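You operate a simulated robot arm through the tools that you are given. There is no shell and no other tool.

You run a simulated robot arm. Do the job below in one go: nothing can be reset, and whatever is moved stays where it is left.

JOB
Prime the pump with water and start it.
Fine: fill the funnel to its line, let it down by the green valve, shut that, switch on; dial in green. Set down upright: blue jug.

The check looks at the end state, three seconds after you hand in, the way a careful person would. Anything else that was tipped, shoved, dropped, spilled or broken makes it a failure.

ROBOT AND FRAMES
A 6-joint arm with a two-finger gripper, fixed in place. Base frame: the origin is at the foot of the arm, x ahead of it, y to its left, z up; the work surface is at about z = 0.8. Units: m, degrees, N and s.
Its first joint turns from -166.0 to 166.0 degrees. Payload 3.43 kg.
The TCP is the grasp point between the finger pads, 0.02 m short of the fingertips. In the tool frame z runs along the fingers and y along their closing line. The gripper opens to 0.19 m. The gripper's body begins 0.248 m behind the TCP.
Orientation is that of the tool frame in the base frame, as [roll, pitch, yaw] about the fixed x, y, z axes, in that order (R = Rz(yaw) Ry(pitch) Rx(roll)). With the fingers straight down and closing along the base's y, the tool's x points along the base's -x, its y along +y and its z along -z.

CONTROLS
- The arm moves only by the tool servo_tool. Its argument "increments" is a list of rows, each an object of numbers (a shift or turn left out is 0, a gripper value left out holds the last): "wx", "wy", "wz": the turn, a rotation vector about the tool's x, y, z in degrees; "dx", "dy", "dz": the shift along the tool's x, y, z in m; "gripper": the opening, from 0 (shut) to 1 (fully open). In form: [{"wx": .., "wy": .., "wz": .., "dx": .., "dy": .., "dz": .., "gripper": ..}, ...]. A call has 1 to 20 rows; each row is the pose to reach, as a shift and turn from the pose commanded when the call began, along the tool's axes at that moment. Each row takes 0.2 s and may step no farther than 0.05 m and 8.6 degrees from the row before; otherwise, or with a gripper value out of range, the whole call is refused. Where a pose cannot be reached the arm comes as near as it can. A force on the tool above 90 N (or 10 N above the force at the start of the call, whichever is more), or a blocked arm, ends the call early, and 0.2 s more pass. Each finger travels about 0.153 m/s and halts on what it meets, pressing with about 30 N; the grip force reading is that of the motor and also rises with nothing between the fingers. The clock runs only during rows and for 0.2 s after the last one: add rows that repeat a pose to give the fingers time. The reply holds the time, the measured pose of the TCP, the force on the tool along the base axes, the opening and the grip force, in the units named above and with some noise, with the torque about the TCP (base axes, N m) and any sound that the robot's microphone picked up.
- Cameras (640 x 400 px; columns grow to the right, rows downward): "scene" is fixed at [0.048, 0.5032, 1.5427]; the picture's right is [-0.62, -0.78, 0.00], its down [-0.46, 0.37, -0.81] and it looks along [0.63, -0.51, -0.59] (base axes); focal length 249 px, centre (320, 200). "wrist" rides on the gripper at [0.07, -0.008, -0.288] in the tool frame; the picture's right is [0.12, 0.99, 0.00], its down [-0.96, 0.12, -0.25] and it looks along [-0.25, 0.03, 0.97] (tool axes); focal length 261 px, centre (320, 200). There is no depth. A picture from a camera that has moved, and an enlarged one, comes with that camera's place and axes in the base frame and with its lens. The place of the scene camera against the robot may be out by one fixed shift of up to 0.018 m in any direction.
- camera(camera): a new picture of that camera. The clock stands still meanwhile.
- raise_lower(by): slides the trunk up (or, below 0, down) by that many m; the arm rides with it, the base frame stays. It gives what a move gives, with no picture.
- enlarge(camera, box): a new picture of the part [left, top, right, bottom] of that camera's present view, enlarged. The clock stands still meanwhile.
- job_done(): hands the job in; it is judged then, once.

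Nothing tells you positions but the pictures and the camera data. Unless the task says otherwise, let go and move clear before handing in.

The tools are called after ">>>" as name(argument=value, ...) on one line, values as JSON. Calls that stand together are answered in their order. servo_tool: Moves the arm, as the interface text tells. Its arguments: {"type":"object","properties":{"increments":{"type":"array","items":{"type":"object","properties":{"wx":{"type":"number"},"wy":{"type":"number"},"wz":{"type":"number"},"dx":{"type":"number"},"dy":{"type":"number"},"dz":{"type":"number"},"gripper":{"type":"number"}}}}},"required":["increments"]} The other tools are called the same way: raise_lower (by) slides the trunk up or down; camera (camera) takes a picture; enlarge (camera, box) takes an enlarged picture of a part of a camera's view; job_done () hands the job in.

At the start:

```text
time_s: 0.0
ee_pos: [0.7126, -0.0289, 1.3588]
tcp_rot: [180.0, 0.0, -179.9]
wrist_force: [0.0, -0.3, -0.3]
wrist_torque: [-0.01, 0.0, 0.05]
opening: 0.1898
gripper_force: 0.1
trunk travel left (down, up): [-0.225, 0.215]
```

scene: 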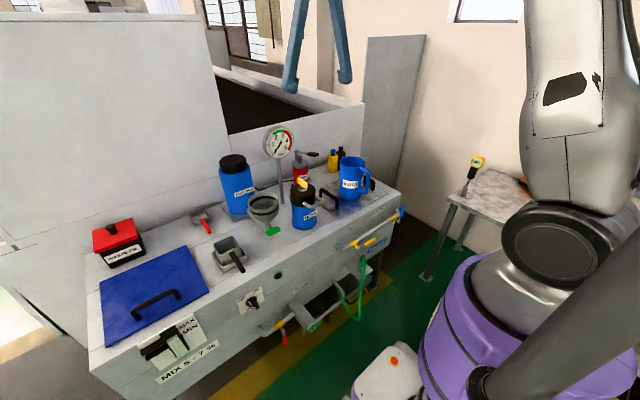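
wrist: 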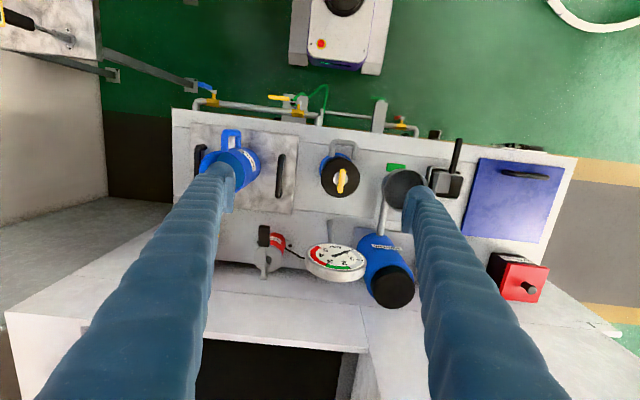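

I see a bench with a pump station: a blue jug with an open top at the right, a funnel with a green valve, a gauge with a dial, and a switch on the front. I'll enlarge the pictures to identify things before moving.

>>> enlarge(camera="scene", box=[180, 110, 420, 260])

>>> enlarge(camera="scene", box=[80, 200, 320, 390])

>>> enlarge(camera="scene", box=[240, 110, 320, 160])

>>> enlarge(camera="wrist", box=[160, 80, 400, 230])

>>> enlarge(camera="wrist", box=[340, 90, 580, 320])

```text
2.67 times, centred on (300, 185) of scene
camera zoom: at [0.048, 0.5032, 1.5427], right [-0.62, -0.78, 0.0], down [-0.46, 0.37, -0.81], along [0.63, -0.51, -0.59], focal length 664 px, centre (373, 240)
```

zoom: 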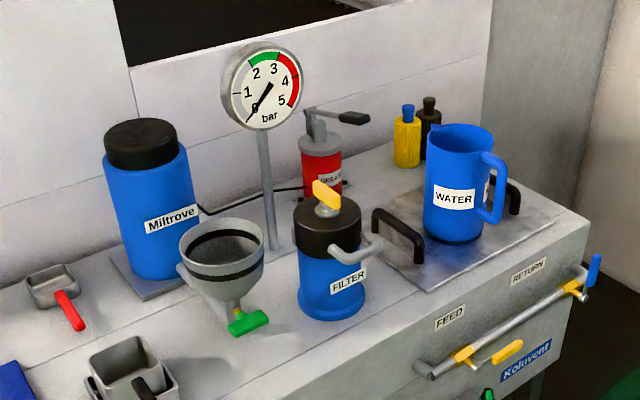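

```text
2.11 times, centred on (200, 295) of scene
camera zoom: at [0.048, 0.5032, 1.5427], right [-0.62, -0.78, 0.0], down [-0.46, 0.37, -0.81], along [0.63, -0.51, -0.59], focal length 524 px, centre (573, 0)
```

zoom: 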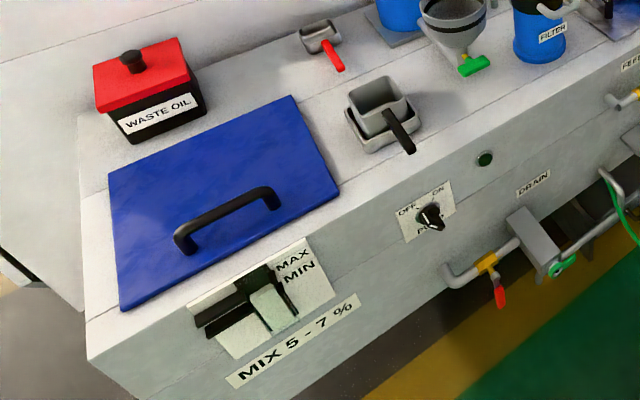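

```text
8.00 times, centred on (280, 135) of scene
camera zoom: at [0.048, 0.5032, 1.5427], right [-0.62, -0.78, 0.0], down [-0.46, 0.37, -0.81], along [0.63, -0.51, -0.59], focal length 1992 px, centre (640, 720)
```

zoom: 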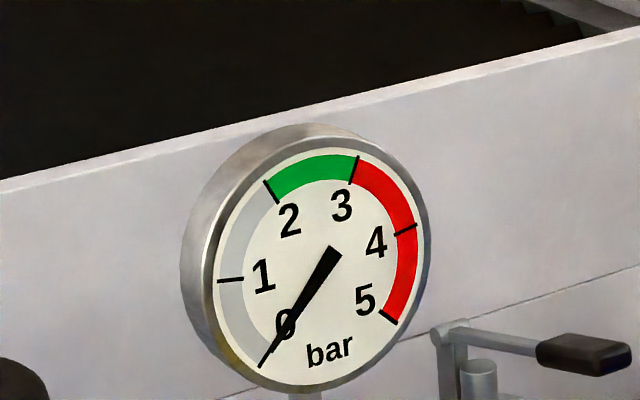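

```text
2.67 times, centred on (280, 155) of wrist
camera zoom: at [0.6432, -0.037, 1.6467], right [-0.12, 0.99, 0.0], down [0.96, 0.12, 0.25], along [0.25, 0.03, -0.97], focal length 695 px, centre (427, 320)
```

zoom: 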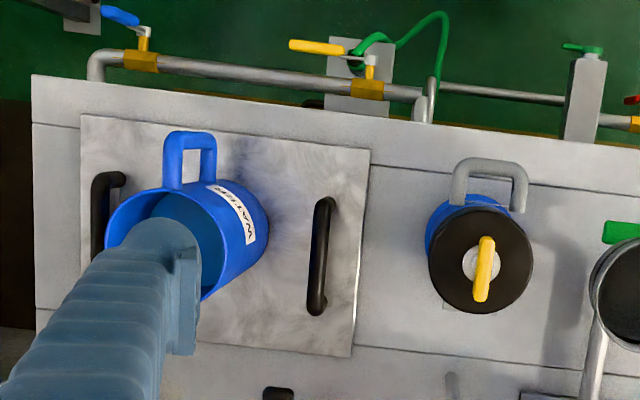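

```text
1.74 times, centred on (460, 205) of wrist
camera zoom: at [0.6432, -0.037, 1.6467], right [-0.12, 0.99, 0.0], down [0.96, 0.12, 0.25], along [0.25, 0.03, -0.97], focal length 453 px, centre (76, 191)
```

zoom: 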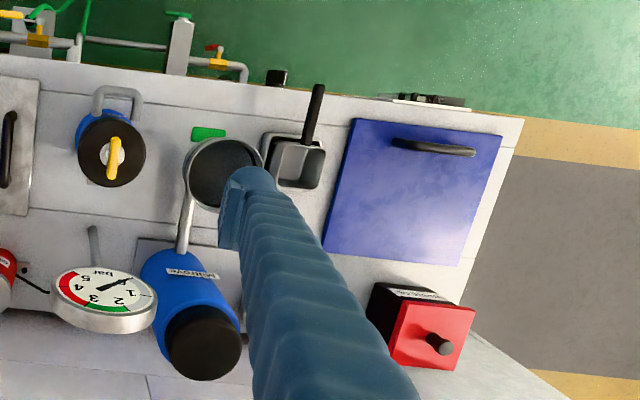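

The jug marked WATER stands near (0.74, -0.26), the funnel with its green valve near (0.76, 0.20, rim z about 0.98), and the OFF/ON pump switch is on the front panel. I'll move the wrist camera over the jug for a clear look.

>>> servo_tool(increments=[{"dx": 0.01, "dy": -0.04}, {"dx": 0.02, "dy": -0.08}, {"dx": 0.03, "dy": -0.12}, {"dx": 0.04, "dy": -0.16}, {"dx": 0.05, "dy": -0.2}, {"dx": 0.06, "dy": -0.23}, {"dx": 0.06, "dy": -0.23}])

>>> camera(camera="wrist")

>>> camera(camera="scene")

```text
time_s: 1.6
ee_pos: [0.6548, -0.2609, 1.3587]
tcp_rot: [180.0, 0.0, -179.9]
wrist_force: [-0.1, 0.2, 0.0]
wrist_torque: [0.05, -0.01, -0.01]
opening: 0.19
gripper_force: 0.1
trunk travel left (down, up): [-0.225, 0.215]
```

```text
taken
camera wrist: at [0.5843, -0.2685, 1.6472], right [-0.12, 0.99, 0.0], down [0.96, 0.12, 0.25], along [0.25, 0.03, -0.97], focal length 261 px, centre (320, 200)
```

wrist: 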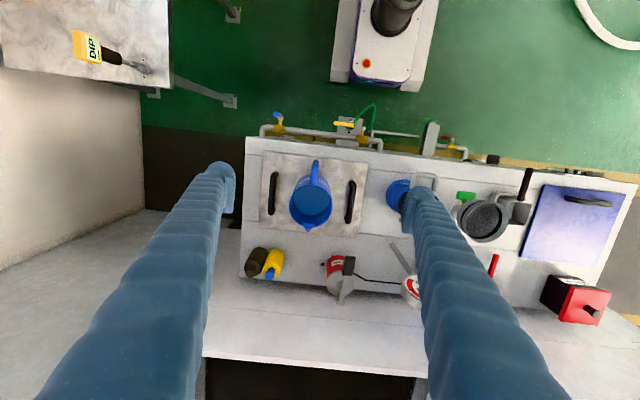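

```text
taken
```

scene: 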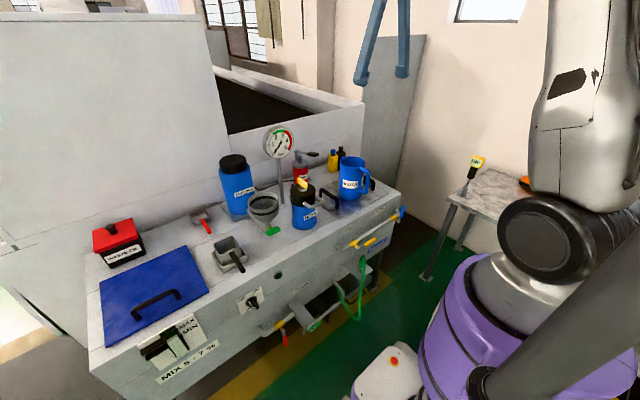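

>>> enlarge(camera="wrist", box=[240, 140, 400, 240])

>>> enlarge(camera="wrist", box=[380, 160, 540, 260])

>>> enlarge(camera="scene", box=[230, 170, 330, 250])

>>> enlarge(camera="scene", box=[225, 270, 305, 320])

>>> enlarge(camera="scene", box=[320, 140, 400, 220])

```text
4.00 times, centred on (320, 190) of wrist
camera zoom: at [0.5843, -0.2685, 1.6472], right [-0.12, 0.99, 0.0], down [0.96, 0.12, 0.25], along [0.25, 0.03, -0.97], focal length 1043 px, centre (320, 240)
```

zoom: 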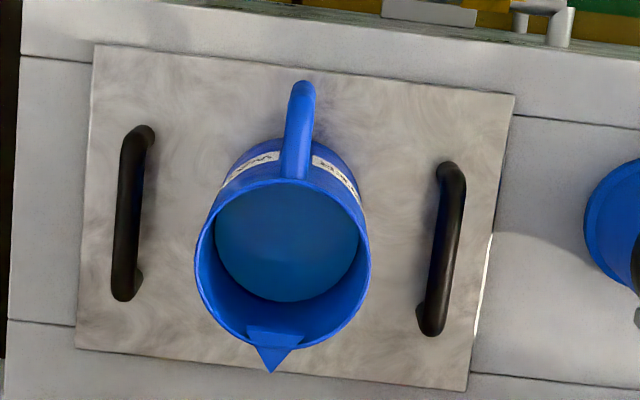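

```text
4.00 times, centred on (460, 210) of wrist
camera zoom: at [0.5843, -0.2685, 1.6472], right [-0.12, 0.99, 0.0], down [0.96, 0.12, 0.25], along [0.25, 0.03, -0.97], focal length 1043 px, centre (-240, 160)
```

zoom: 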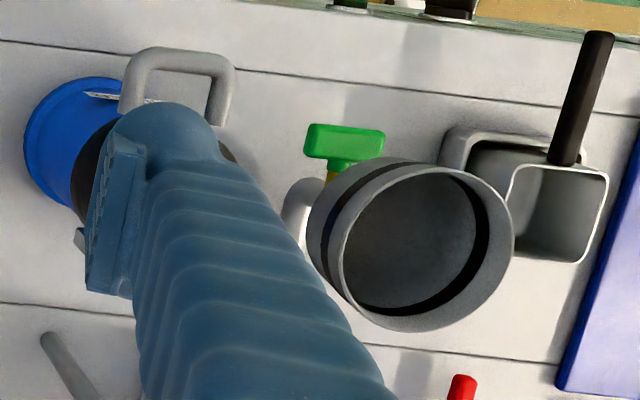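

```text
5.00 times, centred on (280, 210) of scene
camera zoom: at [0.048, 0.5032, 1.5427], right [-0.62, -0.78, 0.0], down [-0.46, 0.37, -0.81], along [0.63, -0.51, -0.59], focal length 1245 px, centre (520, 150)
```

zoom: 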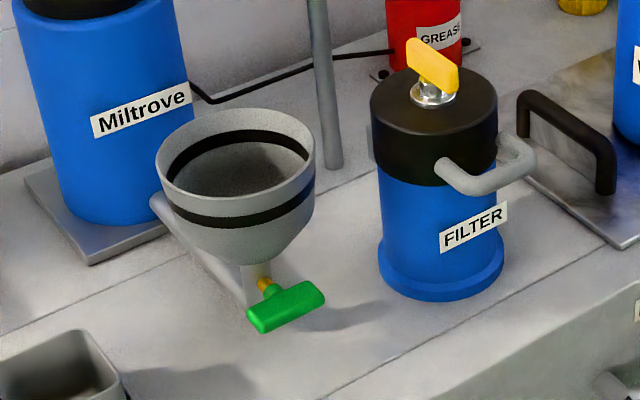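

```text
8.00 times, centred on (265, 295) of scene
camera zoom: at [0.048, 0.5032, 1.5427], right [-0.62, -0.78, 0.0], down [-0.46, 0.37, -0.81], along [0.63, -0.51, -0.59], focal length 1992 px, centre (760, -560)
```

zoom: 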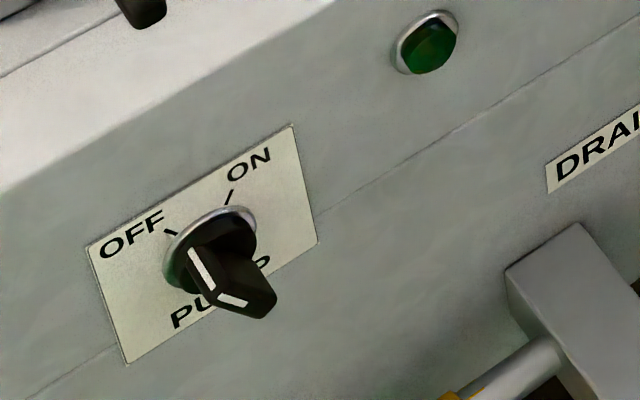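

```text
5.00 times, centred on (360, 180) of scene
camera zoom: at [0.048, 0.5032, 1.5427], right [-0.62, -0.78, 0.0], down [-0.46, 0.37, -0.81], along [0.63, -0.51, -0.59], focal length 1245 px, centre (120, 300)
```

zoom: 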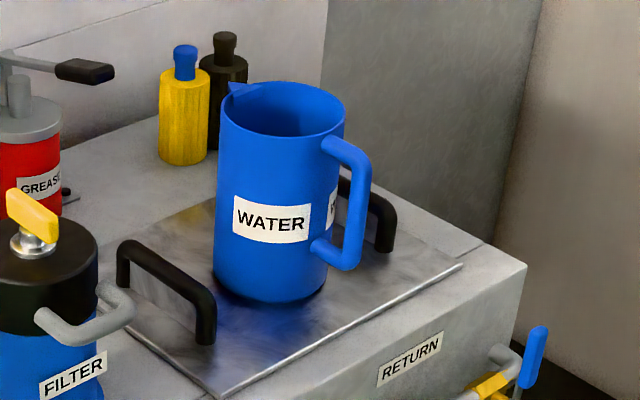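

The jug (about 0.11 m wide, rim near z 1.01, centre about (0.764, -0.270)) has its handle towards the robot and spout away. I'll turn the tool horizontal (pointing +x) in free air so I can straddle the handle and grip the body, then pour forward.

>>> servo_tool(increments=[{"wy": -8, "dx": 0.02, "gripper": 0.84}, {"wy": -16, "dx": 0.04}, {"wy": -24, "dx": 0.06}, {"wy": -32, "dx": 0.08}, {"wy": -40, "dx": 0.1}, {"wy": -48, "dx": 0.12}, {"wy": -56, "dx": 0.14}, {"wy": -64, "dx": 0.14}, {"wy": -72, "dx": 0.14}, {"wy": -80, "dx": 0.14}, {"wy": -88, "dx": 0.14}, {"wy": -90, "dx": 0.14}, {"wy": -90, "dx": 0.14}])

>>> camera(camera="wrist")

>>> camera(camera="scene")

```text
time_s: 4.4
ee_pos: [0.5335, -0.3486, 1.4048]
tcp_rot: [-136.0, 89.9, -135.7]
wrist_force: [0.6, 0.3, 0.9]
wrist_torque: [0.01, 0.07, -0.16]
opening: 0.1597
gripper_force: 0.0
out of reach, approached as far as the arm can: row 9, 10, 11, 12, 13
trunk travel left (down, up): [-0.225, 0.215]
```

```text
taken
camera wrist: at [0.2468, -0.359, 1.3352], right [-0.01, 0.99, -0.12], down [-0.25, 0.12, 0.96], along [0.97, 0.04, 0.24], focal length 261 px, centre (320, 200)
```

wrist: 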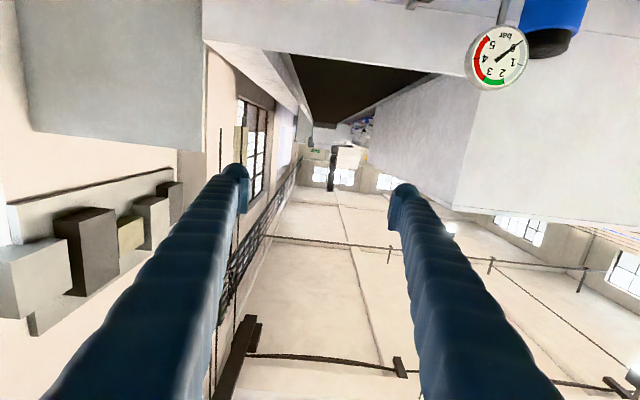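

```text
taken
```

scene: 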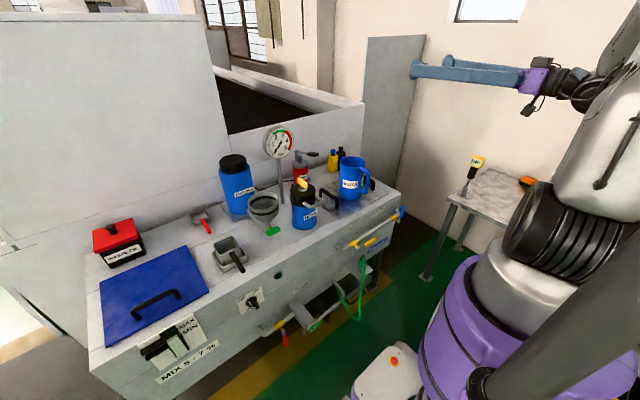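

The horizontal pose was too near the arm's own base to reach exactly there, so the arm stopped short. I'll move forward (+x) where the wrist has room and check the pose.

>>> servo_tool(increments=[{"dz": 0.04}, {"dz": 0.08}, {"dz": 0.12}, {"dz": 0.16}, {"dz": 0.2}, {"dz": 0.2}, {"dz": 0.2}])

```text
time_s: 6.0
ee_pos: [0.737, -0.3472, 1.4029]
tcp_rot: [156.7, 89.9, 156.6]
wrist_force: [0.2, -0.3, -0.9]
wrist_torque: [0.02, 0.02, -0.01]
opening: 0.1597
gripper_force: 0.1
trunk travel left (down, up): [-0.225, 0.215]
```

The commanded pose follows the reached one, so I can steer freely. I'll line up above the jug with fingers straddling it in y.

>>> servo_tool(increments=[{"dx": 0.04, "dy": 0.013, "dz": 0.005}, {"dx": 0.08, "dy": 0.026, "dz": 0.009}, {"dx": 0.12, "dy": 0.039, "dz": 0.014}, {"dx": 0.16, "dy": 0.052, "dz": 0.018}, {"dx": 0.2, "dy": 0.065, "dz": 0.023}, {"dx": 0.24, "dy": 0.077, "dz": 0.027}, {"dx": 0.25, "dy": 0.077, "dz": 0.027}, {"dx": 0.25, "dy": 0.077, "dz": 0.027}])

>>> camera(camera="wrist")

>>> enlarge(camera="scene", box=[280, 80, 440, 220])

```text
time_s: 7.8
ee_pos: [0.8065, -0.3124, 1.2168]
tcp_rot: [121.8, 85.7, 123.6]
wrist_force: [0.3, -0.3, 0.7]
wrist_torque: [0.0, 0.01, 0.01]
opening: 0.1595
gripper_force: 0.1
out of reach, approached as far as the arm can: row 3, 4, 5, 6, 7, 8
trunk travel left (down, up): [-0.225, 0.215]
```

```text
taken
camera wrist: at [0.5165, -0.3262, 1.157], right [-0.03, 1.0, -0.06], down [-0.21, 0.05, 0.98], along [0.98, 0.05, 0.21], focal length 261 px, centre (320, 200)
```

wrist: 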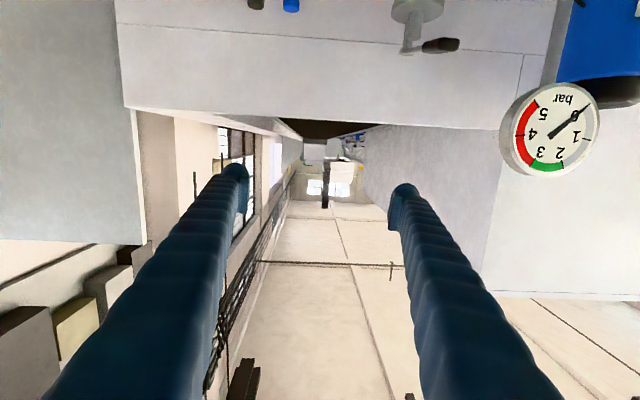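

```text
2.86 times, centred on (360, 150) of scene
camera zoom: at [0.048, 0.5032, 1.5427], right [-0.62, -0.78, 0.0], down [-0.46, 0.37, -0.81], along [0.63, -0.51, -0.59], focal length 711 px, centre (206, 343)
```

zoom: 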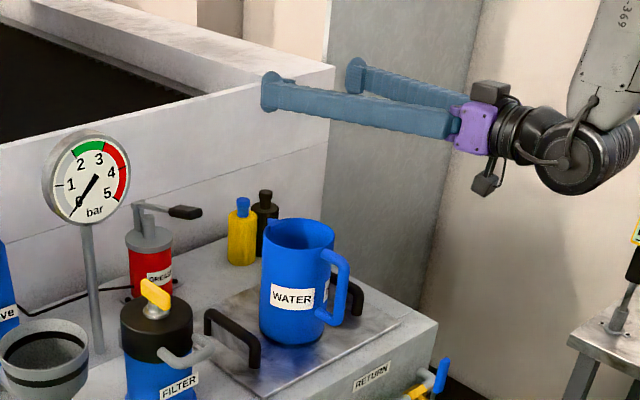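

Fully horizontal isn't reachable this low, so I'll use a tool tilt of about 30° below horizontal for the grasp (pouring then ends near straight down). I'll back off, re-orient, then lower the trunk.

>>> servo_tool(increments=[{"wx": 0.45, "wy": 4.61, "wz": -0.51, "dx": -0.0037, "dy": 0.0084, "dz": -0.0344}, {"wx": 0.9, "wy": 9.22, "wz": -1.02, "dx": -0.0073, "dy": 0.0169, "dz": -0.0687}, {"wx": 1.35, "wy": 13.83, "wz": -1.53, "dx": -0.011, "dy": 0.0253, "dz": -0.1031}, {"wx": 1.8, "wy": 18.44, "wz": -2.04, "dx": -0.0146, "dy": 0.0337, "dz": -0.1375}, {"wx": 2.25, "wy": 23.05, "wz": -2.55, "dx": -0.0183, "dy": 0.0422, "dz": -0.1718}, {"wx": 2.7, "wy": 27.66, "wz": -3.06, "dx": -0.0219, "dy": 0.0506, "dz": -0.2062}, {"wx": 2.7, "wy": 27.66, "wz": -3.06, "dx": -0.0219, "dy": 0.0506, "dz": -0.2062}])

```text
time_s: 9.4
ee_pos: [0.6037, -0.2714, 1.2471]
tcp_rot: [-179.9, 60.0, -179.9]
wrist_force: [-0.4, 0.3, 0.1]
wrist_torque: [-0.01, 0.01, -0.12]
opening: 0.16
gripper_force: 0.0
trunk travel left (down, up): [-0.225, 0.215]
```

The tool now points 30° below horizontal at (0.604, -0.271, 1.247). I'll lower the trunk by 0.2 m in clear space in front of the jug.

>>> raise_lower(by=-0.2)

>>> camera(camera="wrist")

>>> camera(camera="scene")

```text
time_s: 11.6
ee_pos: [0.6024, -0.2708, 1.0475]
tcp_rot: [-180.0, 60.1, -180.0]
wrist_force: [0.2, 0.4, -0.1]
wrist_torque: [0.01, 0.03, -0.02]
opening: 0.1596
gripper_force: 0.1
trunk travel left (down, up): [-0.025, 0.415]
```

```text
taken
camera wrist: at [0.3193, -0.2794, 1.1305], right [-0.06, 0.99, -0.1], down [0.27, 0.12, 0.96], along [0.96, 0.03, -0.27], focal length 261 px, centre (320, 200)
```

wrist: 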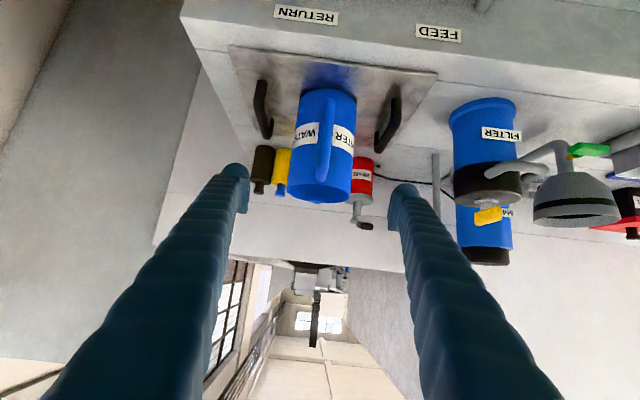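

```text
taken
```

scene: 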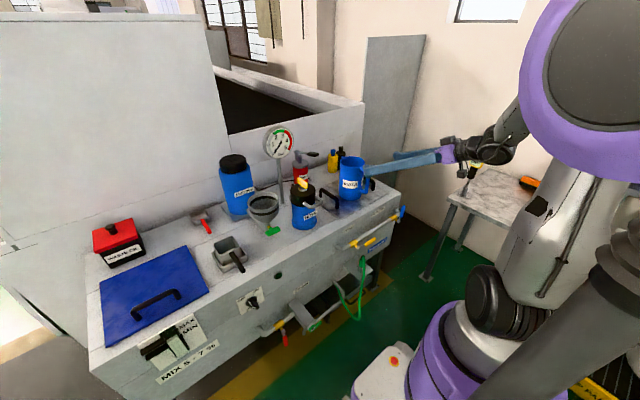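

>>> enlarge(camera="wrist", box=[240, 70, 400, 210])

>>> enlarge(camera="wrist", box=[440, 90, 640, 240])

```text
2.86 times, centred on (320, 140) of wrist
camera zoom: at [0.3193, -0.2794, 1.1305], right [-0.06, 0.99, -0.1], down [0.27, 0.12, 0.96], along [0.96, 0.03, -0.27], focal length 745 px, centre (320, 371)
```

zoom: 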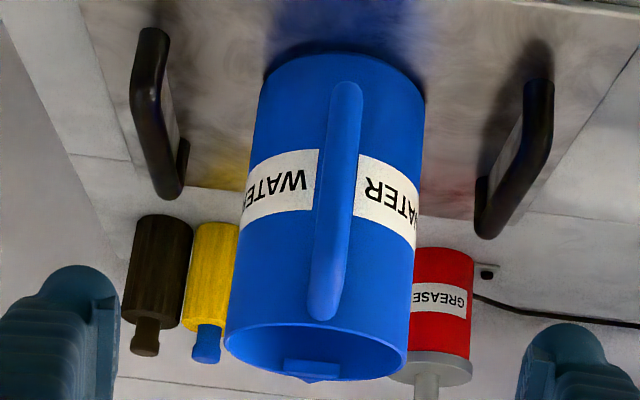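

```text
2.67 times, centred on (540, 165) of wrist
camera zoom: at [0.3193, -0.2794, 1.1305], right [-0.06, 0.99, -0.1], down [0.27, 0.12, 0.96], along [0.96, 0.03, -0.27], focal length 695 px, centre (-267, 293)
```

zoom: 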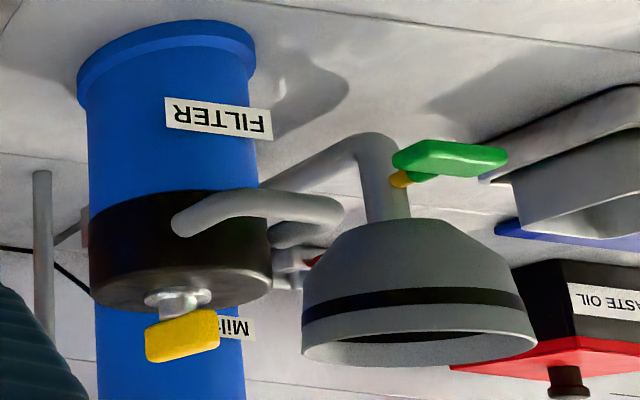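

The jug is a straight cylinder about 0.11 m wide, axis near (0.767, -0.270), and the fingers line up on either side of it. I'll advance along the tool axis to straddle the body at about z 0.895.

>>> servo_tool(increments=[{"dx": 0.04, "dz": 0.0}, {"dx": 0.05, "dz": 0.03}, {"dx": 0.05, "dz": 0.065}, {"dx": 0.05, "dz": 0.1}, {"dx": 0.05, "dz": 0.135}, {"dx": 0.05, "dz": 0.165}, {"dx": 0.05, "dz": 0.195}, {"dx": 0.05, "dz": 0.219}, {"dx": 0.05, "dz": 0.219}])

>>> camera(camera="wrist")

>>> enlarge(camera="scene", box=[300, 110, 460, 230])

```text
time_s: 13.6
ee_pos: [0.769, -0.2694, 0.8937]
tcp_rot: [-180.0, 60.0, -179.9]
wrist_force: [0.3, 0.2, -0.2]
wrist_torque: [0.01, -0.01, 0.0]
opening: 0.1598
gripper_force: 0.0
out of reach, approached as far as the arm can: row 1, 2, 3
trunk travel left (down, up): [-0.025, 0.415]
```

```text
taken
camera wrist: at [0.4857, -0.2783, 0.9767], right [-0.06, 0.99, -0.1], down [0.27, 0.12, 0.96], along [0.96, 0.03, -0.27], focal length 261 px, centre (320, 200)
```

wrist: 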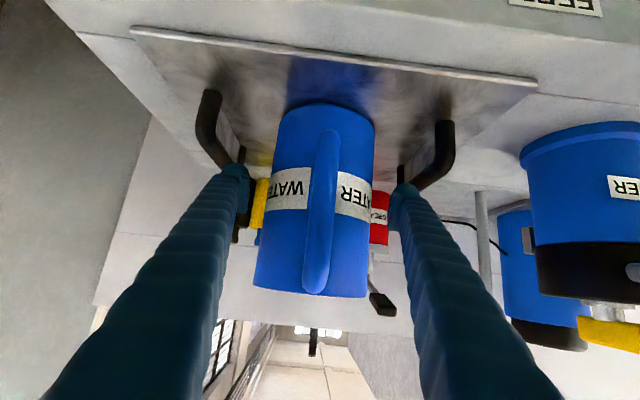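

```text
3.33 times, centred on (380, 170) of scene
camera zoom: at [0.048, 0.5032, 1.5427], right [-0.62, -0.78, 0.0], down [-0.46, 0.37, -0.81], along [0.63, -0.51, -0.59], focal length 830 px, centre (120, 300)
```

zoom: 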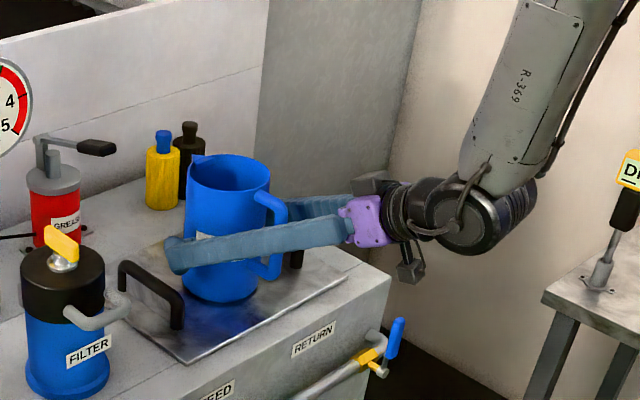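

The fingers sit on both sides of the jug body. I'll close on it.

>>> servo_tool(increments=[{"gripper": 0.62}, {"gripper": 0.5}, {"gripper": 0.3}, {"gripper": 0.3}, {"gripper": 0.3}])

>>> camera(camera="wrist")

```text
time_s: 14.8
ee_pos: [0.7703, -0.2693, 0.8933]
tcp_rot: [-179.9, 60.1, -179.8]
wrist_force: [1.0, -4.0, 1.6]
wrist_torque: [-0.03, 0.04, 0.04]
opening: 0.1167
gripper_force: 29.8
trunk travel left (down, up): [-0.025, 0.415]
```

```text
taken
camera wrist: at [0.4851, -0.2784, 0.9771], right [-0.06, 0.99, -0.1], down [0.27, 0.12, 0.96], along [0.96, 0.03, -0.27], focal length 261 px, centre (320, 200)
```

wrist: 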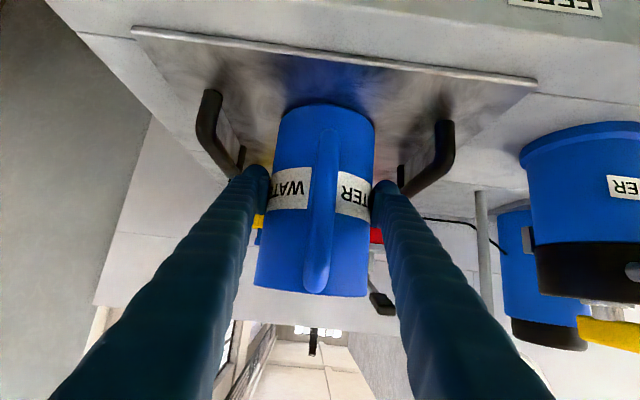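

Grip is firm at 0.117 m with about 30 N. I'll lift straight up a little and check the load.

>>> servo_tool(increments=[{"dx": -0.0087, "dz": -0.005}, {"dx": -0.0173, "dz": -0.01}, {"dx": -0.026, "dz": -0.015}, {"dx": -0.026, "dz": -0.015}])

>>> enlarge(camera="scene", box=[300, 110, 460, 230])

```text
time_s: 15.8
ee_pos: [0.7696, -0.2695, 0.9241]
tcp_rot: [-180.0, 60.1, -179.9]
wrist_force: [-0.1, 1.3, -9.0]
wrist_torque: [0.0, -0.11, -0.01]
opening: 0.1165
gripper_force: 29.9
trunk travel left (down, up): [-0.025, 0.415]
```

```text
3.33 times, centred on (380, 170) of scene
camera zoom: at [0.048, 0.5032, 1.5427], right [-0.62, -0.78, 0.0], down [-0.46, 0.37, -0.81], along [0.63, -0.51, -0.59], focal length 830 px, centre (120, 300)
```

zoom: 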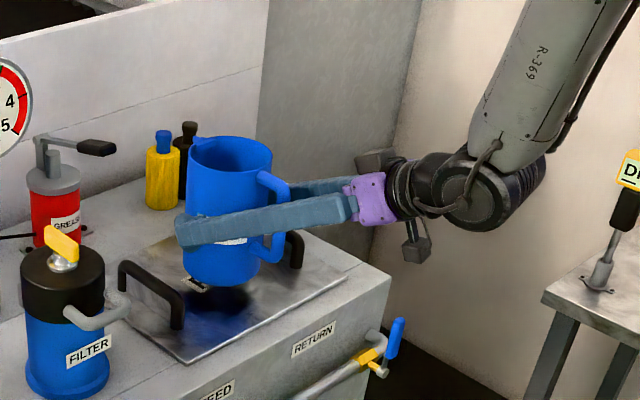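

The jug is lifted cleanly (about 9 N total). I'll raise it straight up, above the height of the filter and funnel.

>>> servo_tool(increments=[{"dx": -0.026, "dz": -0.015}, {"dx": -0.052, "dz": -0.03}, {"dx": -0.078, "dz": -0.045}, {"dx": -0.104, "dz": -0.06}, {"dx": -0.13, "dz": -0.075}, {"dx": -0.156, "dz": -0.09}, {"dx": -0.182, "dz": -0.105}, {"dx": -0.2044, "dz": -0.118}, {"dx": -0.2044, "dz": -0.118}])

>>> camera(camera="scene")

>>> camera(camera="wrist")

```text
time_s: 17.8
ee_pos: [0.7688, -0.27, 1.1585]
tcp_rot: [-180.0, 59.9, -179.9]
wrist_force: [-0.4, 0.7, -8.7]
wrist_torque: [-0.03, -0.1, -0.01]
opening: 0.1165
gripper_force: 29.9
trunk travel left (down, up): [-0.025, 0.415]
```

```text
taken
```

scene: 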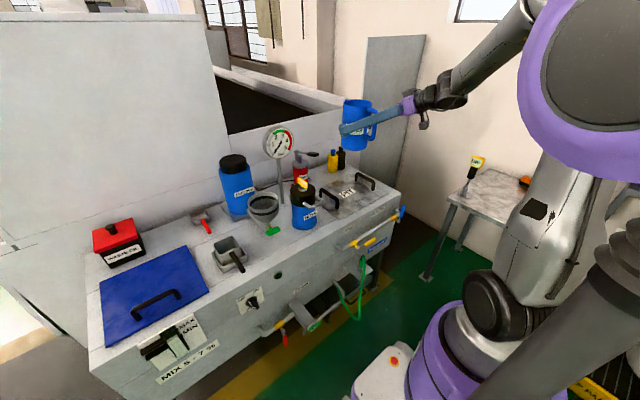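

```text
taken
camera wrist: at [0.4851, -0.2783, 1.241], right [-0.06, 0.99, -0.1], down [0.27, 0.12, 0.96], along [0.96, 0.03, -0.27], focal length 261 px, centre (320, 200)
```

wrist: 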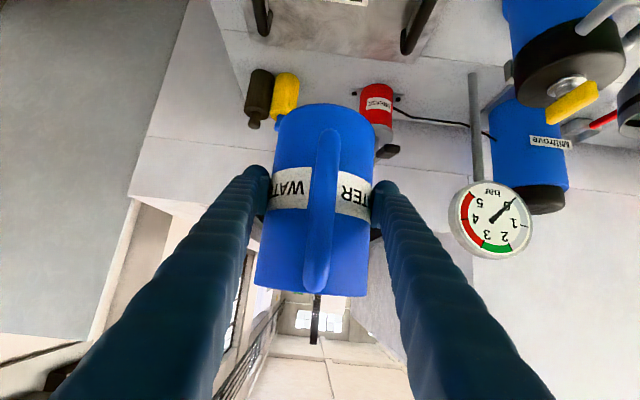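

>>> enlarge(camera="scene", box=[310, 165, 390, 215])

>>> enlarge(camera="scene", box=[320, 80, 420, 160])

```text
8.00 times, centred on (350, 190) of scene
camera zoom: at [0.048, 0.5032, 1.5427], right [-0.62, -0.78, 0.0], down [-0.46, 0.37, -0.81], along [0.63, -0.51, -0.59], focal length 1992 px, centre (80, 280)
```

zoom: 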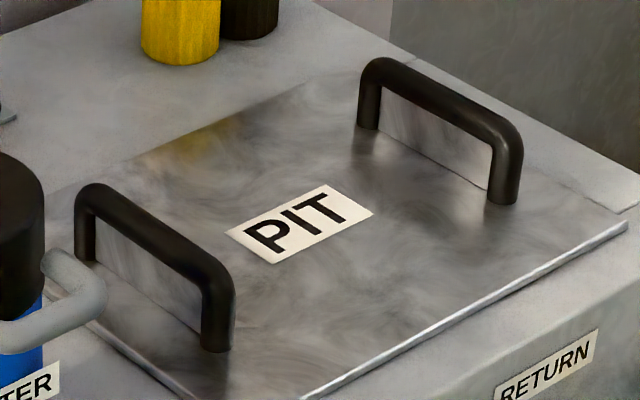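

```text
5.00 times, centred on (370, 120) of scene
camera zoom: at [0.048, 0.5032, 1.5427], right [-0.62, -0.78, 0.0], down [-0.46, 0.37, -0.81], along [0.63, -0.51, -0.59], focal length 1245 px, centre (70, 600)
```

zoom: 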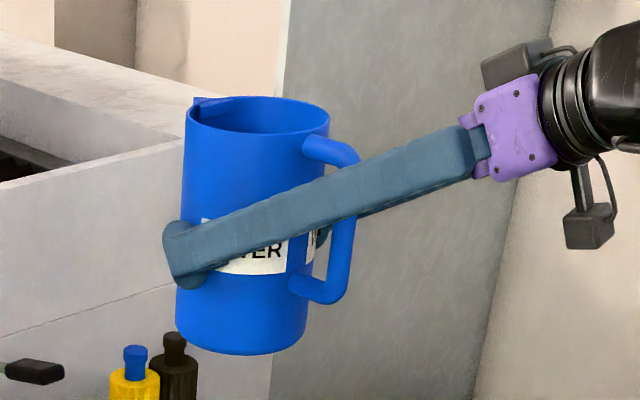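

The jug is held upright and clear. I'll carry it across at z 1.16 to just short of the funnel, turning 30° to the left so the scene camera keeps a view of the funnel.

>>> servo_tool(increments=[{"dx": 0.00251, "dy": 0.02873, "dz": -0.00455, "wx": -1.732, "wz": -1.0}, {"dx": 0.00502, "dy": 0.05746, "dz": -0.0091, "wx": -3.464, "wz": -2.0}, {"dx": 0.00753, "dy": 0.08619, "dz": -0.01365, "wx": -5.196, "wz": -3.0}, {"dx": 0.01004, "dy": 0.11492, "dz": -0.0182, "wx": -6.928, "wz": -4.0}, {"dx": 0.01255, "dy": 0.14365, "dz": -0.02275, "wx": -8.66, "wz": -5.0}, {"dx": 0.01506, "dy": 0.17238, "dz": -0.0273, "wx": -10.392, "wz": -6.0}, {"dx": 0.01757, "dy": 0.20111, "dz": -0.03185, "wx": -12.124, "wz": -7.0}, {"dx": 0.02008, "dy": 0.22984, "dz": -0.0364, "wx": -13.856, "wz": -8.0}, {"dx": 0.02259, "dy": 0.25857, "dz": -0.04095, "wx": -15.588, "wz": -9.0}, {"dx": 0.0251, "dy": 0.2873, "dz": -0.0455, "wx": -17.32, "wz": -10.0}, {"dx": 0.02761, "dy": 0.31603, "dz": -0.05005, "wx": -19.052, "wz": -11.0}, {"dx": 0.03012, "dy": 0.34476, "dz": -0.0546, "wx": -20.784, "wz": -12.0}, {"dx": 0.03263, "dy": 0.37349, "dz": -0.05915, "wx": -22.516, "wz": -13.0}, {"dx": 0.03514, "dy": 0.40222, "dz": -0.0637, "wx": -24.248, "wz": -14.0}, {"dx": 0.03765, "dy": 0.43095, "dz": -0.06825, "wx": -25.98, "wz": -15.0}, {"dx": 0.03765, "dy": 0.43095, "dz": -0.06825, "wx": -25.98, "wz": -15.0}])

>>> camera(camera="scene")

>>> camera(camera="wrist")

>>> enlarge(camera="scene", box=[220, 110, 360, 250])

```text
time_s: 21.2
ee_pos: [0.6897, 0.1607, 1.1591]
tcp_rot: [-179.9, 59.9, -149.8]
wrist_force: [-0.4, 0.6, -9.4]
wrist_torque: [0.05, -0.12, -0.04]
opening: 0.1162
gripper_force: 29.9
trunk travel left (down, up): [-0.025, 0.415]
```

```text
taken
```

scene: 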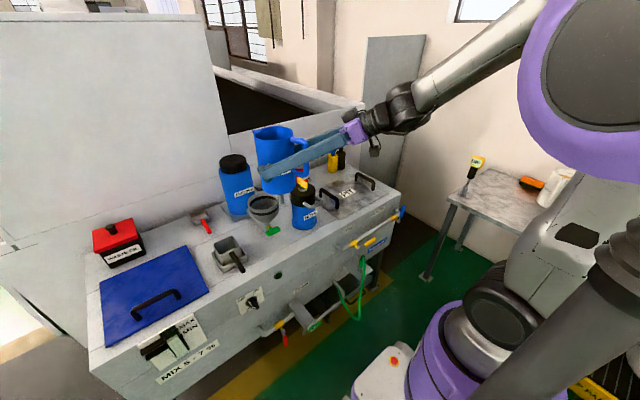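

```text
taken
camera wrist: at [0.4492, 0.0119, 1.2418], right [-0.55, 0.83, -0.1], down [0.17, 0.23, 0.96], along [0.82, 0.51, -0.27], focal length 261 px, centre (320, 200)
```

wrist: 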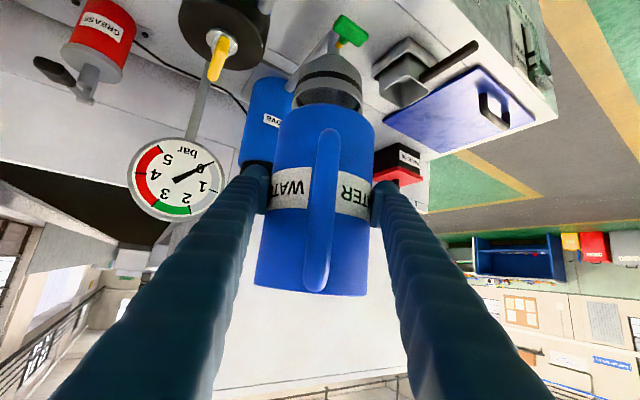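

```text
2.86 times, centred on (290, 180) of scene
camera zoom: at [0.048, 0.5032, 1.5427], right [-0.62, -0.78, 0.0], down [-0.46, 0.37, -0.81], along [0.63, -0.51, -0.59], focal length 711 px, centre (406, 257)
```

zoom: 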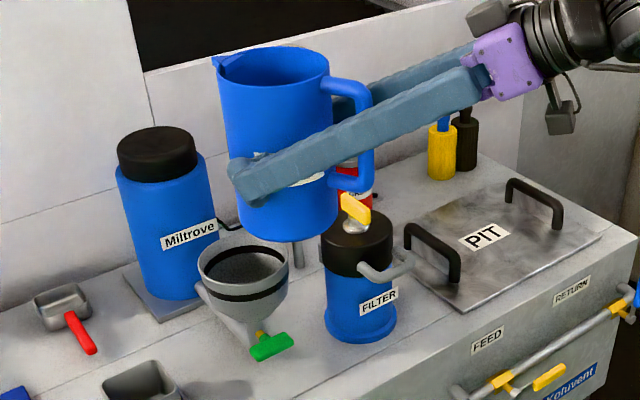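

>>> enlarge(camera="wrist", box=[260, 0, 400, 120])

>>> enlarge(camera="scene", box=[235, 120, 315, 240])

```text
3.33 times, centred on (330, 60) of wrist
camera zoom: at [0.4492, 0.0119, 1.2418], right [-0.55, 0.83, -0.1], down [0.17, 0.23, 0.96], along [0.82, 0.51, -0.27], focal length 869 px, centre (287, 667)
```

zoom: 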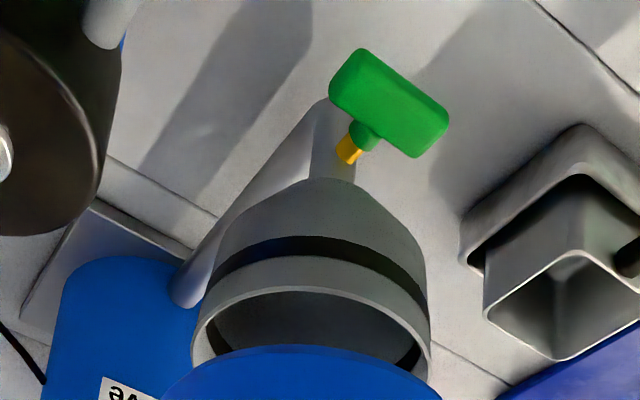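

```text
3.33 times, centred on (275, 180) of scene
camera zoom: at [0.048, 0.5032, 1.5427], right [-0.62, -0.78, 0.0], down [-0.46, 0.37, -0.81], along [0.63, -0.51, -0.59], focal length 830 px, centre (470, 267)
```

zoom: 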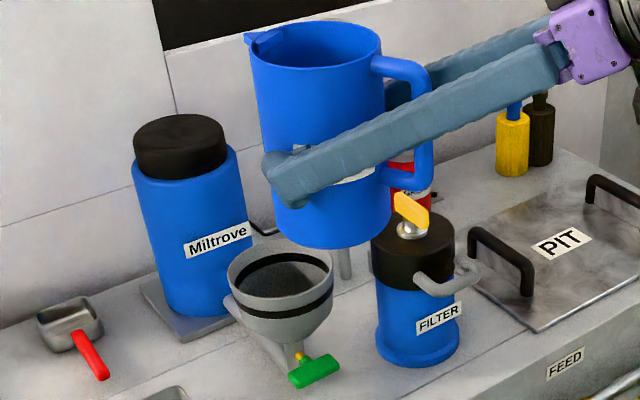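

The spout tip sits about 1 cm short of the funnel's centre (funnel near (0.761, 0.200), rim z about 0.98). I'll tilt forward to 44° high above the funnel, before any flow is expected.

>>> servo_tool(increments=[{"wy": 4, "dx": 0.00921, "dz": -0.0054}, {"wy": 8, "dx": 0.0168, "dz": -0.00898}, {"wy": 12, "dx": 0.02376, "dz": -0.01244}, {"wy": 16, "dx": 0.03013, "dz": -0.01571}, {"wy": 20, "dx": 0.0359, "dz": -0.01879}, {"wy": 24, "dx": 0.0411, "dz": -0.0216}, {"wy": 28, "dx": 0.04575, "dz": -0.02411}, {"wy": 32, "dx": 0.04985, "dz": -0.0263}, {"wy": 36, "dx": 0.05347, "dz": -0.02813}, {"wy": 40, "dx": 0.05658, "dz": -0.02954}, {"wy": 44, "dx": 0.05923, "dz": -0.03054}, {"wy": 44, "dx": 0.05923, "dz": -0.03054}])

>>> enlarge(camera="scene", box=[220, 110, 360, 250])

>>> camera(camera="wrist")

```text
time_s: 23.8
ee_pos: [0.6414, 0.1308, 1.1235]
tcp_rot: [-179.9, 15.9, -150.1]
wrist_force: [-0.3, -0.7, -9.7]
wrist_torque: [0.03, -0.07, 0.0]
opening: 0.116
gripper_force: 29.8
trunk travel left (down, up): [-0.025, 0.415]
```

```text
2.86 times, centred on (290, 180) of scene
camera zoom: at [0.048, 0.5032, 1.5427], right [-0.62, -0.78, 0.0], down [-0.46, 0.37, -0.81], along [0.63, -0.51, -0.59], focal length 711 px, centre (406, 257)
```

zoom: 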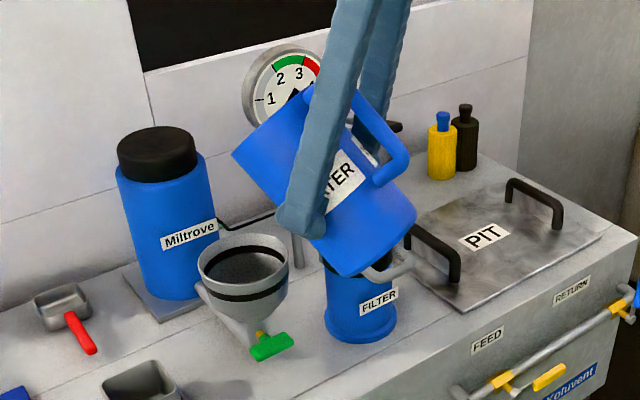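

```text
taken
camera wrist: at [0.5201, 0.0516, 1.3816], right [-0.59, 0.8, -0.03], down [0.69, 0.53, 0.5], along [0.42, 0.28, -0.86], focal length 261 px, centre (320, 200)
```

wrist: 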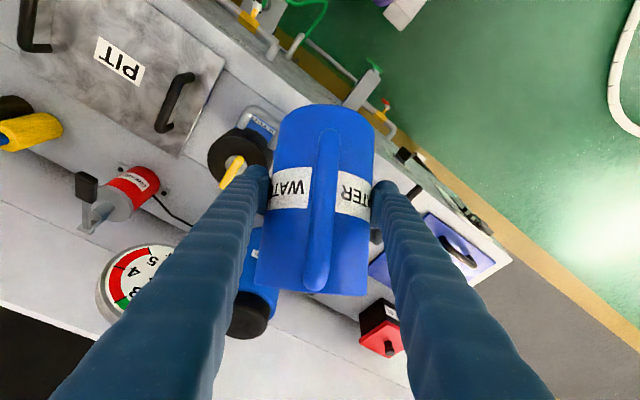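

The spout tip is right where intended above the funnel and nothing flows yet. I'll lower straight down until the tip is about 6 cm above the funnel rim.

>>> servo_tool(increments=[{"dx": 0.005, "dz": 0.0176}, {"dx": 0.01, "dz": 0.0353}, {"dx": 0.0151, "dz": 0.0529}, {"dx": 0.0201, "dz": 0.0705}, {"dx": 0.0251, "dz": 0.0882}, {"dx": 0.0301, "dz": 0.1058}, {"dx": 0.0301, "dz": 0.1058}])

>>> enlarge(camera="scene", box=[220, 150, 320, 250])

```text
time_s: 25.4
ee_pos: [0.6411, 0.1326, 1.0157]
tcp_rot: [-179.9, 16.0, -150.0]
wrist_force: [1.0, -0.4, -9.6]
wrist_torque: [0.05, -0.16, 0.03]
opening: 0.1162
gripper_force: 30.0
trunk travel left (down, up): [-0.025, 0.415]
```

```text
4.00 times, centred on (270, 200) of scene
camera zoom: at [0.048, 0.5032, 1.5427], right [-0.62, -0.78, 0.0], down [-0.46, 0.37, -0.81], along [0.63, -0.51, -0.59], focal length 996 px, centre (520, 200)
```

zoom: 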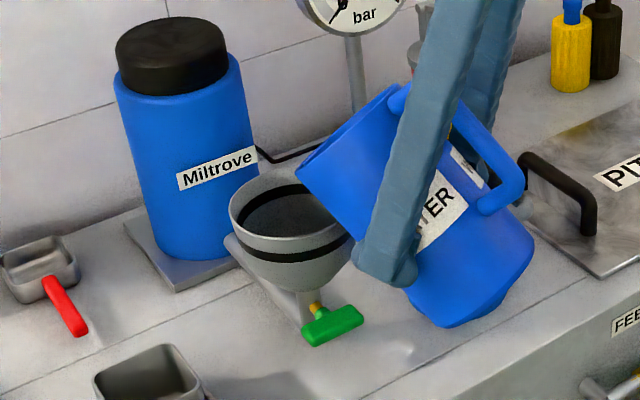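

The spout tip is over the funnel at about z 1.04, and the scene camera sees well into the funnel. I'll tilt on slowly to 54°, keeping the tip still.

>>> servo_tool(increments=[{"wy": 2, "dx": -0.0001, "dz": -0.0035}, {"wy": 4, "dx": -0.0004, "dz": -0.007}, {"wy": 6, "dx": -0.0009, "dz": -0.0105}, {"wy": 8, "dx": -0.0014, "dz": -0.014}, {"wy": 10, "dx": -0.0018, "dz": -0.0164}, {"wy": 10, "dx": -0.0018, "dz": -0.0164}, {"wy": 10, "dx": -0.0018, "dz": -0.0164}, {"wy": 10, "dx": -0.0018, "dz": -0.0164}])

>>> enlarge(camera="scene", box=[220, 150, 320, 250])

```text
time_s: 27.2
ee_pos: [0.6411, 0.1302, 1.0312]
tcp_rot: [-179.8, 6.0, -150.1]
wrist_force: [-0.9, -0.4, -9.1]
wrist_torque: [0.04, -0.09, 0.0]
opening: 0.116
gripper_force: 30.3
trunk travel left (down, up): [-0.025, 0.415]
```

```text
4.00 times, centred on (270, 200) of scene
camera zoom: at [0.048, 0.5032, 1.5427], right [-0.62, -0.78, 0.0], down [-0.46, 0.37, -0.81], along [0.63, -0.51, -0.59], focal length 996 px, centre (520, 200)
```

zoom: 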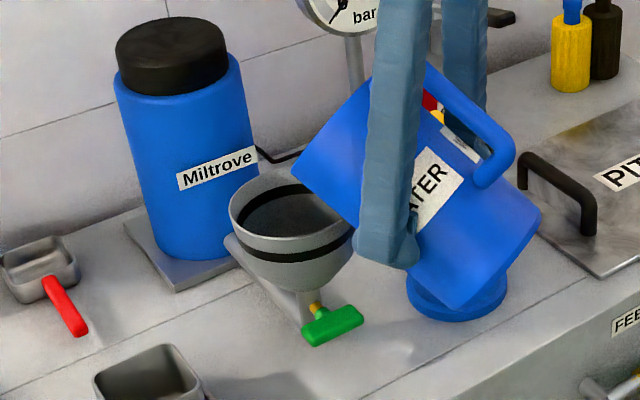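

Nothing is flowing yet at 54°. I'll tilt in small steps, watching the funnel each time.

>>> servo_tool(increments=[{"wy": 1, "dx": -0.0002, "dz": -0.0022}, {"wy": 2, "dx": -0.0004, "dz": -0.0045}, {"wy": 3, "dx": -0.0007, "dz": -0.0067}, {"wy": 3, "dx": -0.0007, "dz": -0.0067}, {"wy": 3, "dx": -0.0007, "dz": -0.0067}])

>>> enlarge(camera="scene", box=[230, 160, 310, 220])

```text
time_s: 28.4
ee_pos: [0.6415, 0.1318, 1.0388]
tcp_rot: [-179.9, 3.0, -150.0]
wrist_force: [-0.4, -0.3, -9.5]
wrist_torque: [0.08, -0.1, 0.01]
opening: 0.1158
gripper_force: 29.8
trunk travel left (down, up): [-0.025, 0.415]
```

```text
6.67 times, centred on (270, 190) of scene
camera zoom: at [0.048, 0.5032, 1.5427], right [-0.62, -0.78, 0.0], down [-0.46, 0.37, -0.81], along [0.63, -0.51, -0.59], focal length 1660 px, centre (653, 267)
```

zoom: 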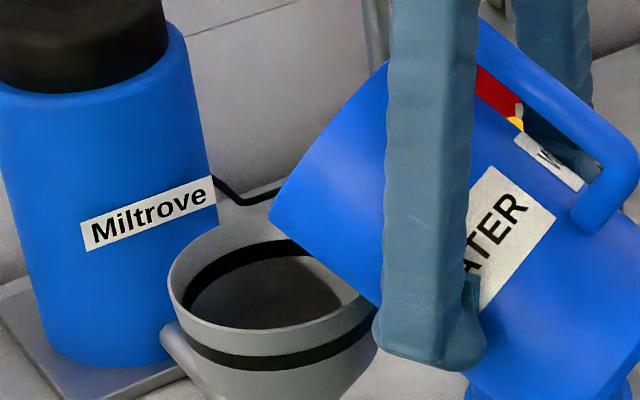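

>>> servo_tool(increments=[{"wy": 1, "dx": -0.0002, "dz": -0.0022}, {"wy": 2, "dx": -0.0004, "dz": -0.0045}, {"wy": 2, "dx": -0.0004, "dz": -0.0045}, {"wy": 2, "dx": -0.0004, "dz": -0.0045}])

>>> enlarge(camera="scene", box=[230, 160, 310, 220])

```text
time_s: 29.4
ee_pos: [0.6403, 0.1309, 1.042]
tcp_rot: [-179.8, 1.0, -150.0]
wrist_force: [0.9, -0.3, -9.0]
wrist_torque: [0.08, -0.09, -0.03]
opening: 0.116
gripper_force: 29.9
trunk travel left (down, up): [-0.025, 0.415]
```

```text
6.67 times, centred on (270, 190) of scene
camera zoom: at [0.048, 0.5032, 1.5427], right [-0.62, -0.78, 0.0], down [-0.46, 0.37, -0.81], along [0.63, -0.51, -0.59], focal length 1660 px, centre (653, 267)
```

zoom: 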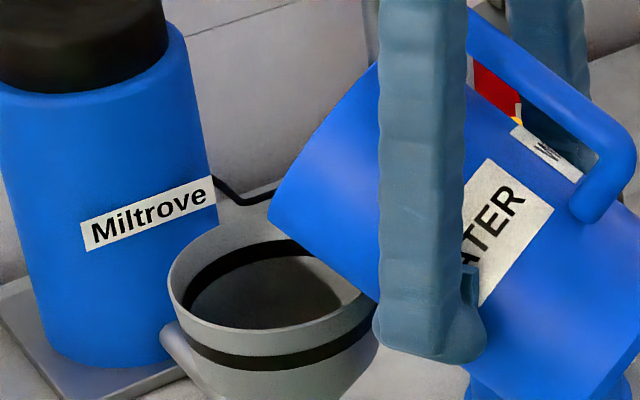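

>>> servo_tool(increments=[{"wy": 1, "dx": -0.0002, "dz": -0.0022}, {"wy": 2, "dx": -0.0004, "dz": -0.0045}, {"wy": 2, "dx": -0.0004, "dz": -0.0045}, {"wy": 2, "dx": -0.0004, "dz": -0.0045}])

>>> enlarge(camera="scene", box=[230, 160, 310, 220])

```text
time_s: 30.4
ee_pos: [0.6399, 0.1308, 1.0474]
tcp_rot: [-179.9, -1.1, -150.1]
wrist_force: [-0.2, 0.1, -8.2]
wrist_torque: [0.06, -0.1, 0.01]
opening: 0.1158
gripper_force: 29.9
trunk travel left (down, up): [-0.025, 0.415]
```

```text
6.67 times, centred on (270, 190) of scene
camera zoom: at [0.048, 0.5032, 1.5427], right [-0.62, -0.78, 0.0], down [-0.46, 0.37, -0.81], along [0.63, -0.51, -0.59], focal length 1660 px, centre (653, 267)
```

zoom: 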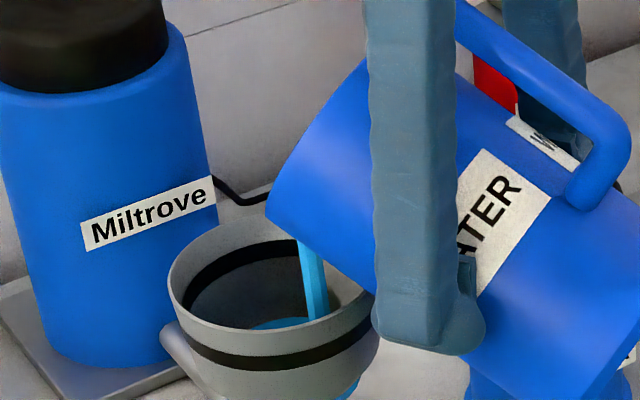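

Water has started to flow at about 61°. I'll look closer at where the stream lands.

>>> enlarge(camera="scene", box=[245, 175, 305, 235])

>>> camera(camera="scene")

```text
6.67 times, centred on (275, 205) of scene
camera zoom: at [0.048, 0.5032, 1.5427], right [-0.62, -0.78, 0.0], down [-0.46, 0.37, -0.81], along [0.63, -0.51, -0.59], focal length 1660 px, centre (620, 167)
```

zoom: 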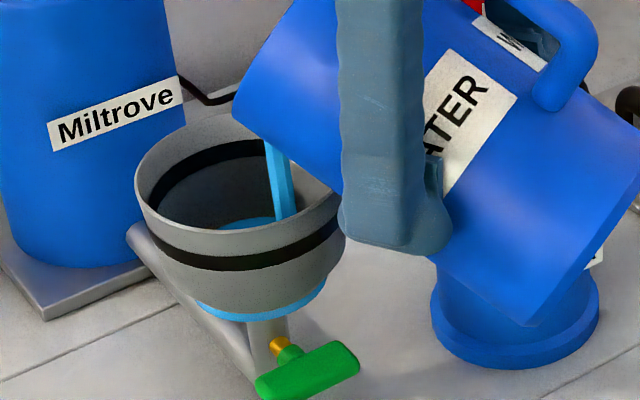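

```text
taken
```

scene: 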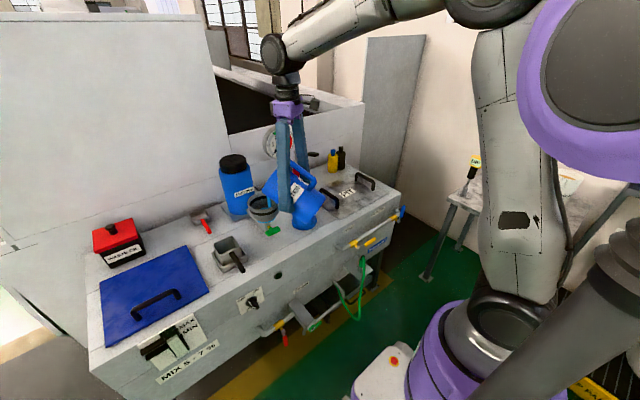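

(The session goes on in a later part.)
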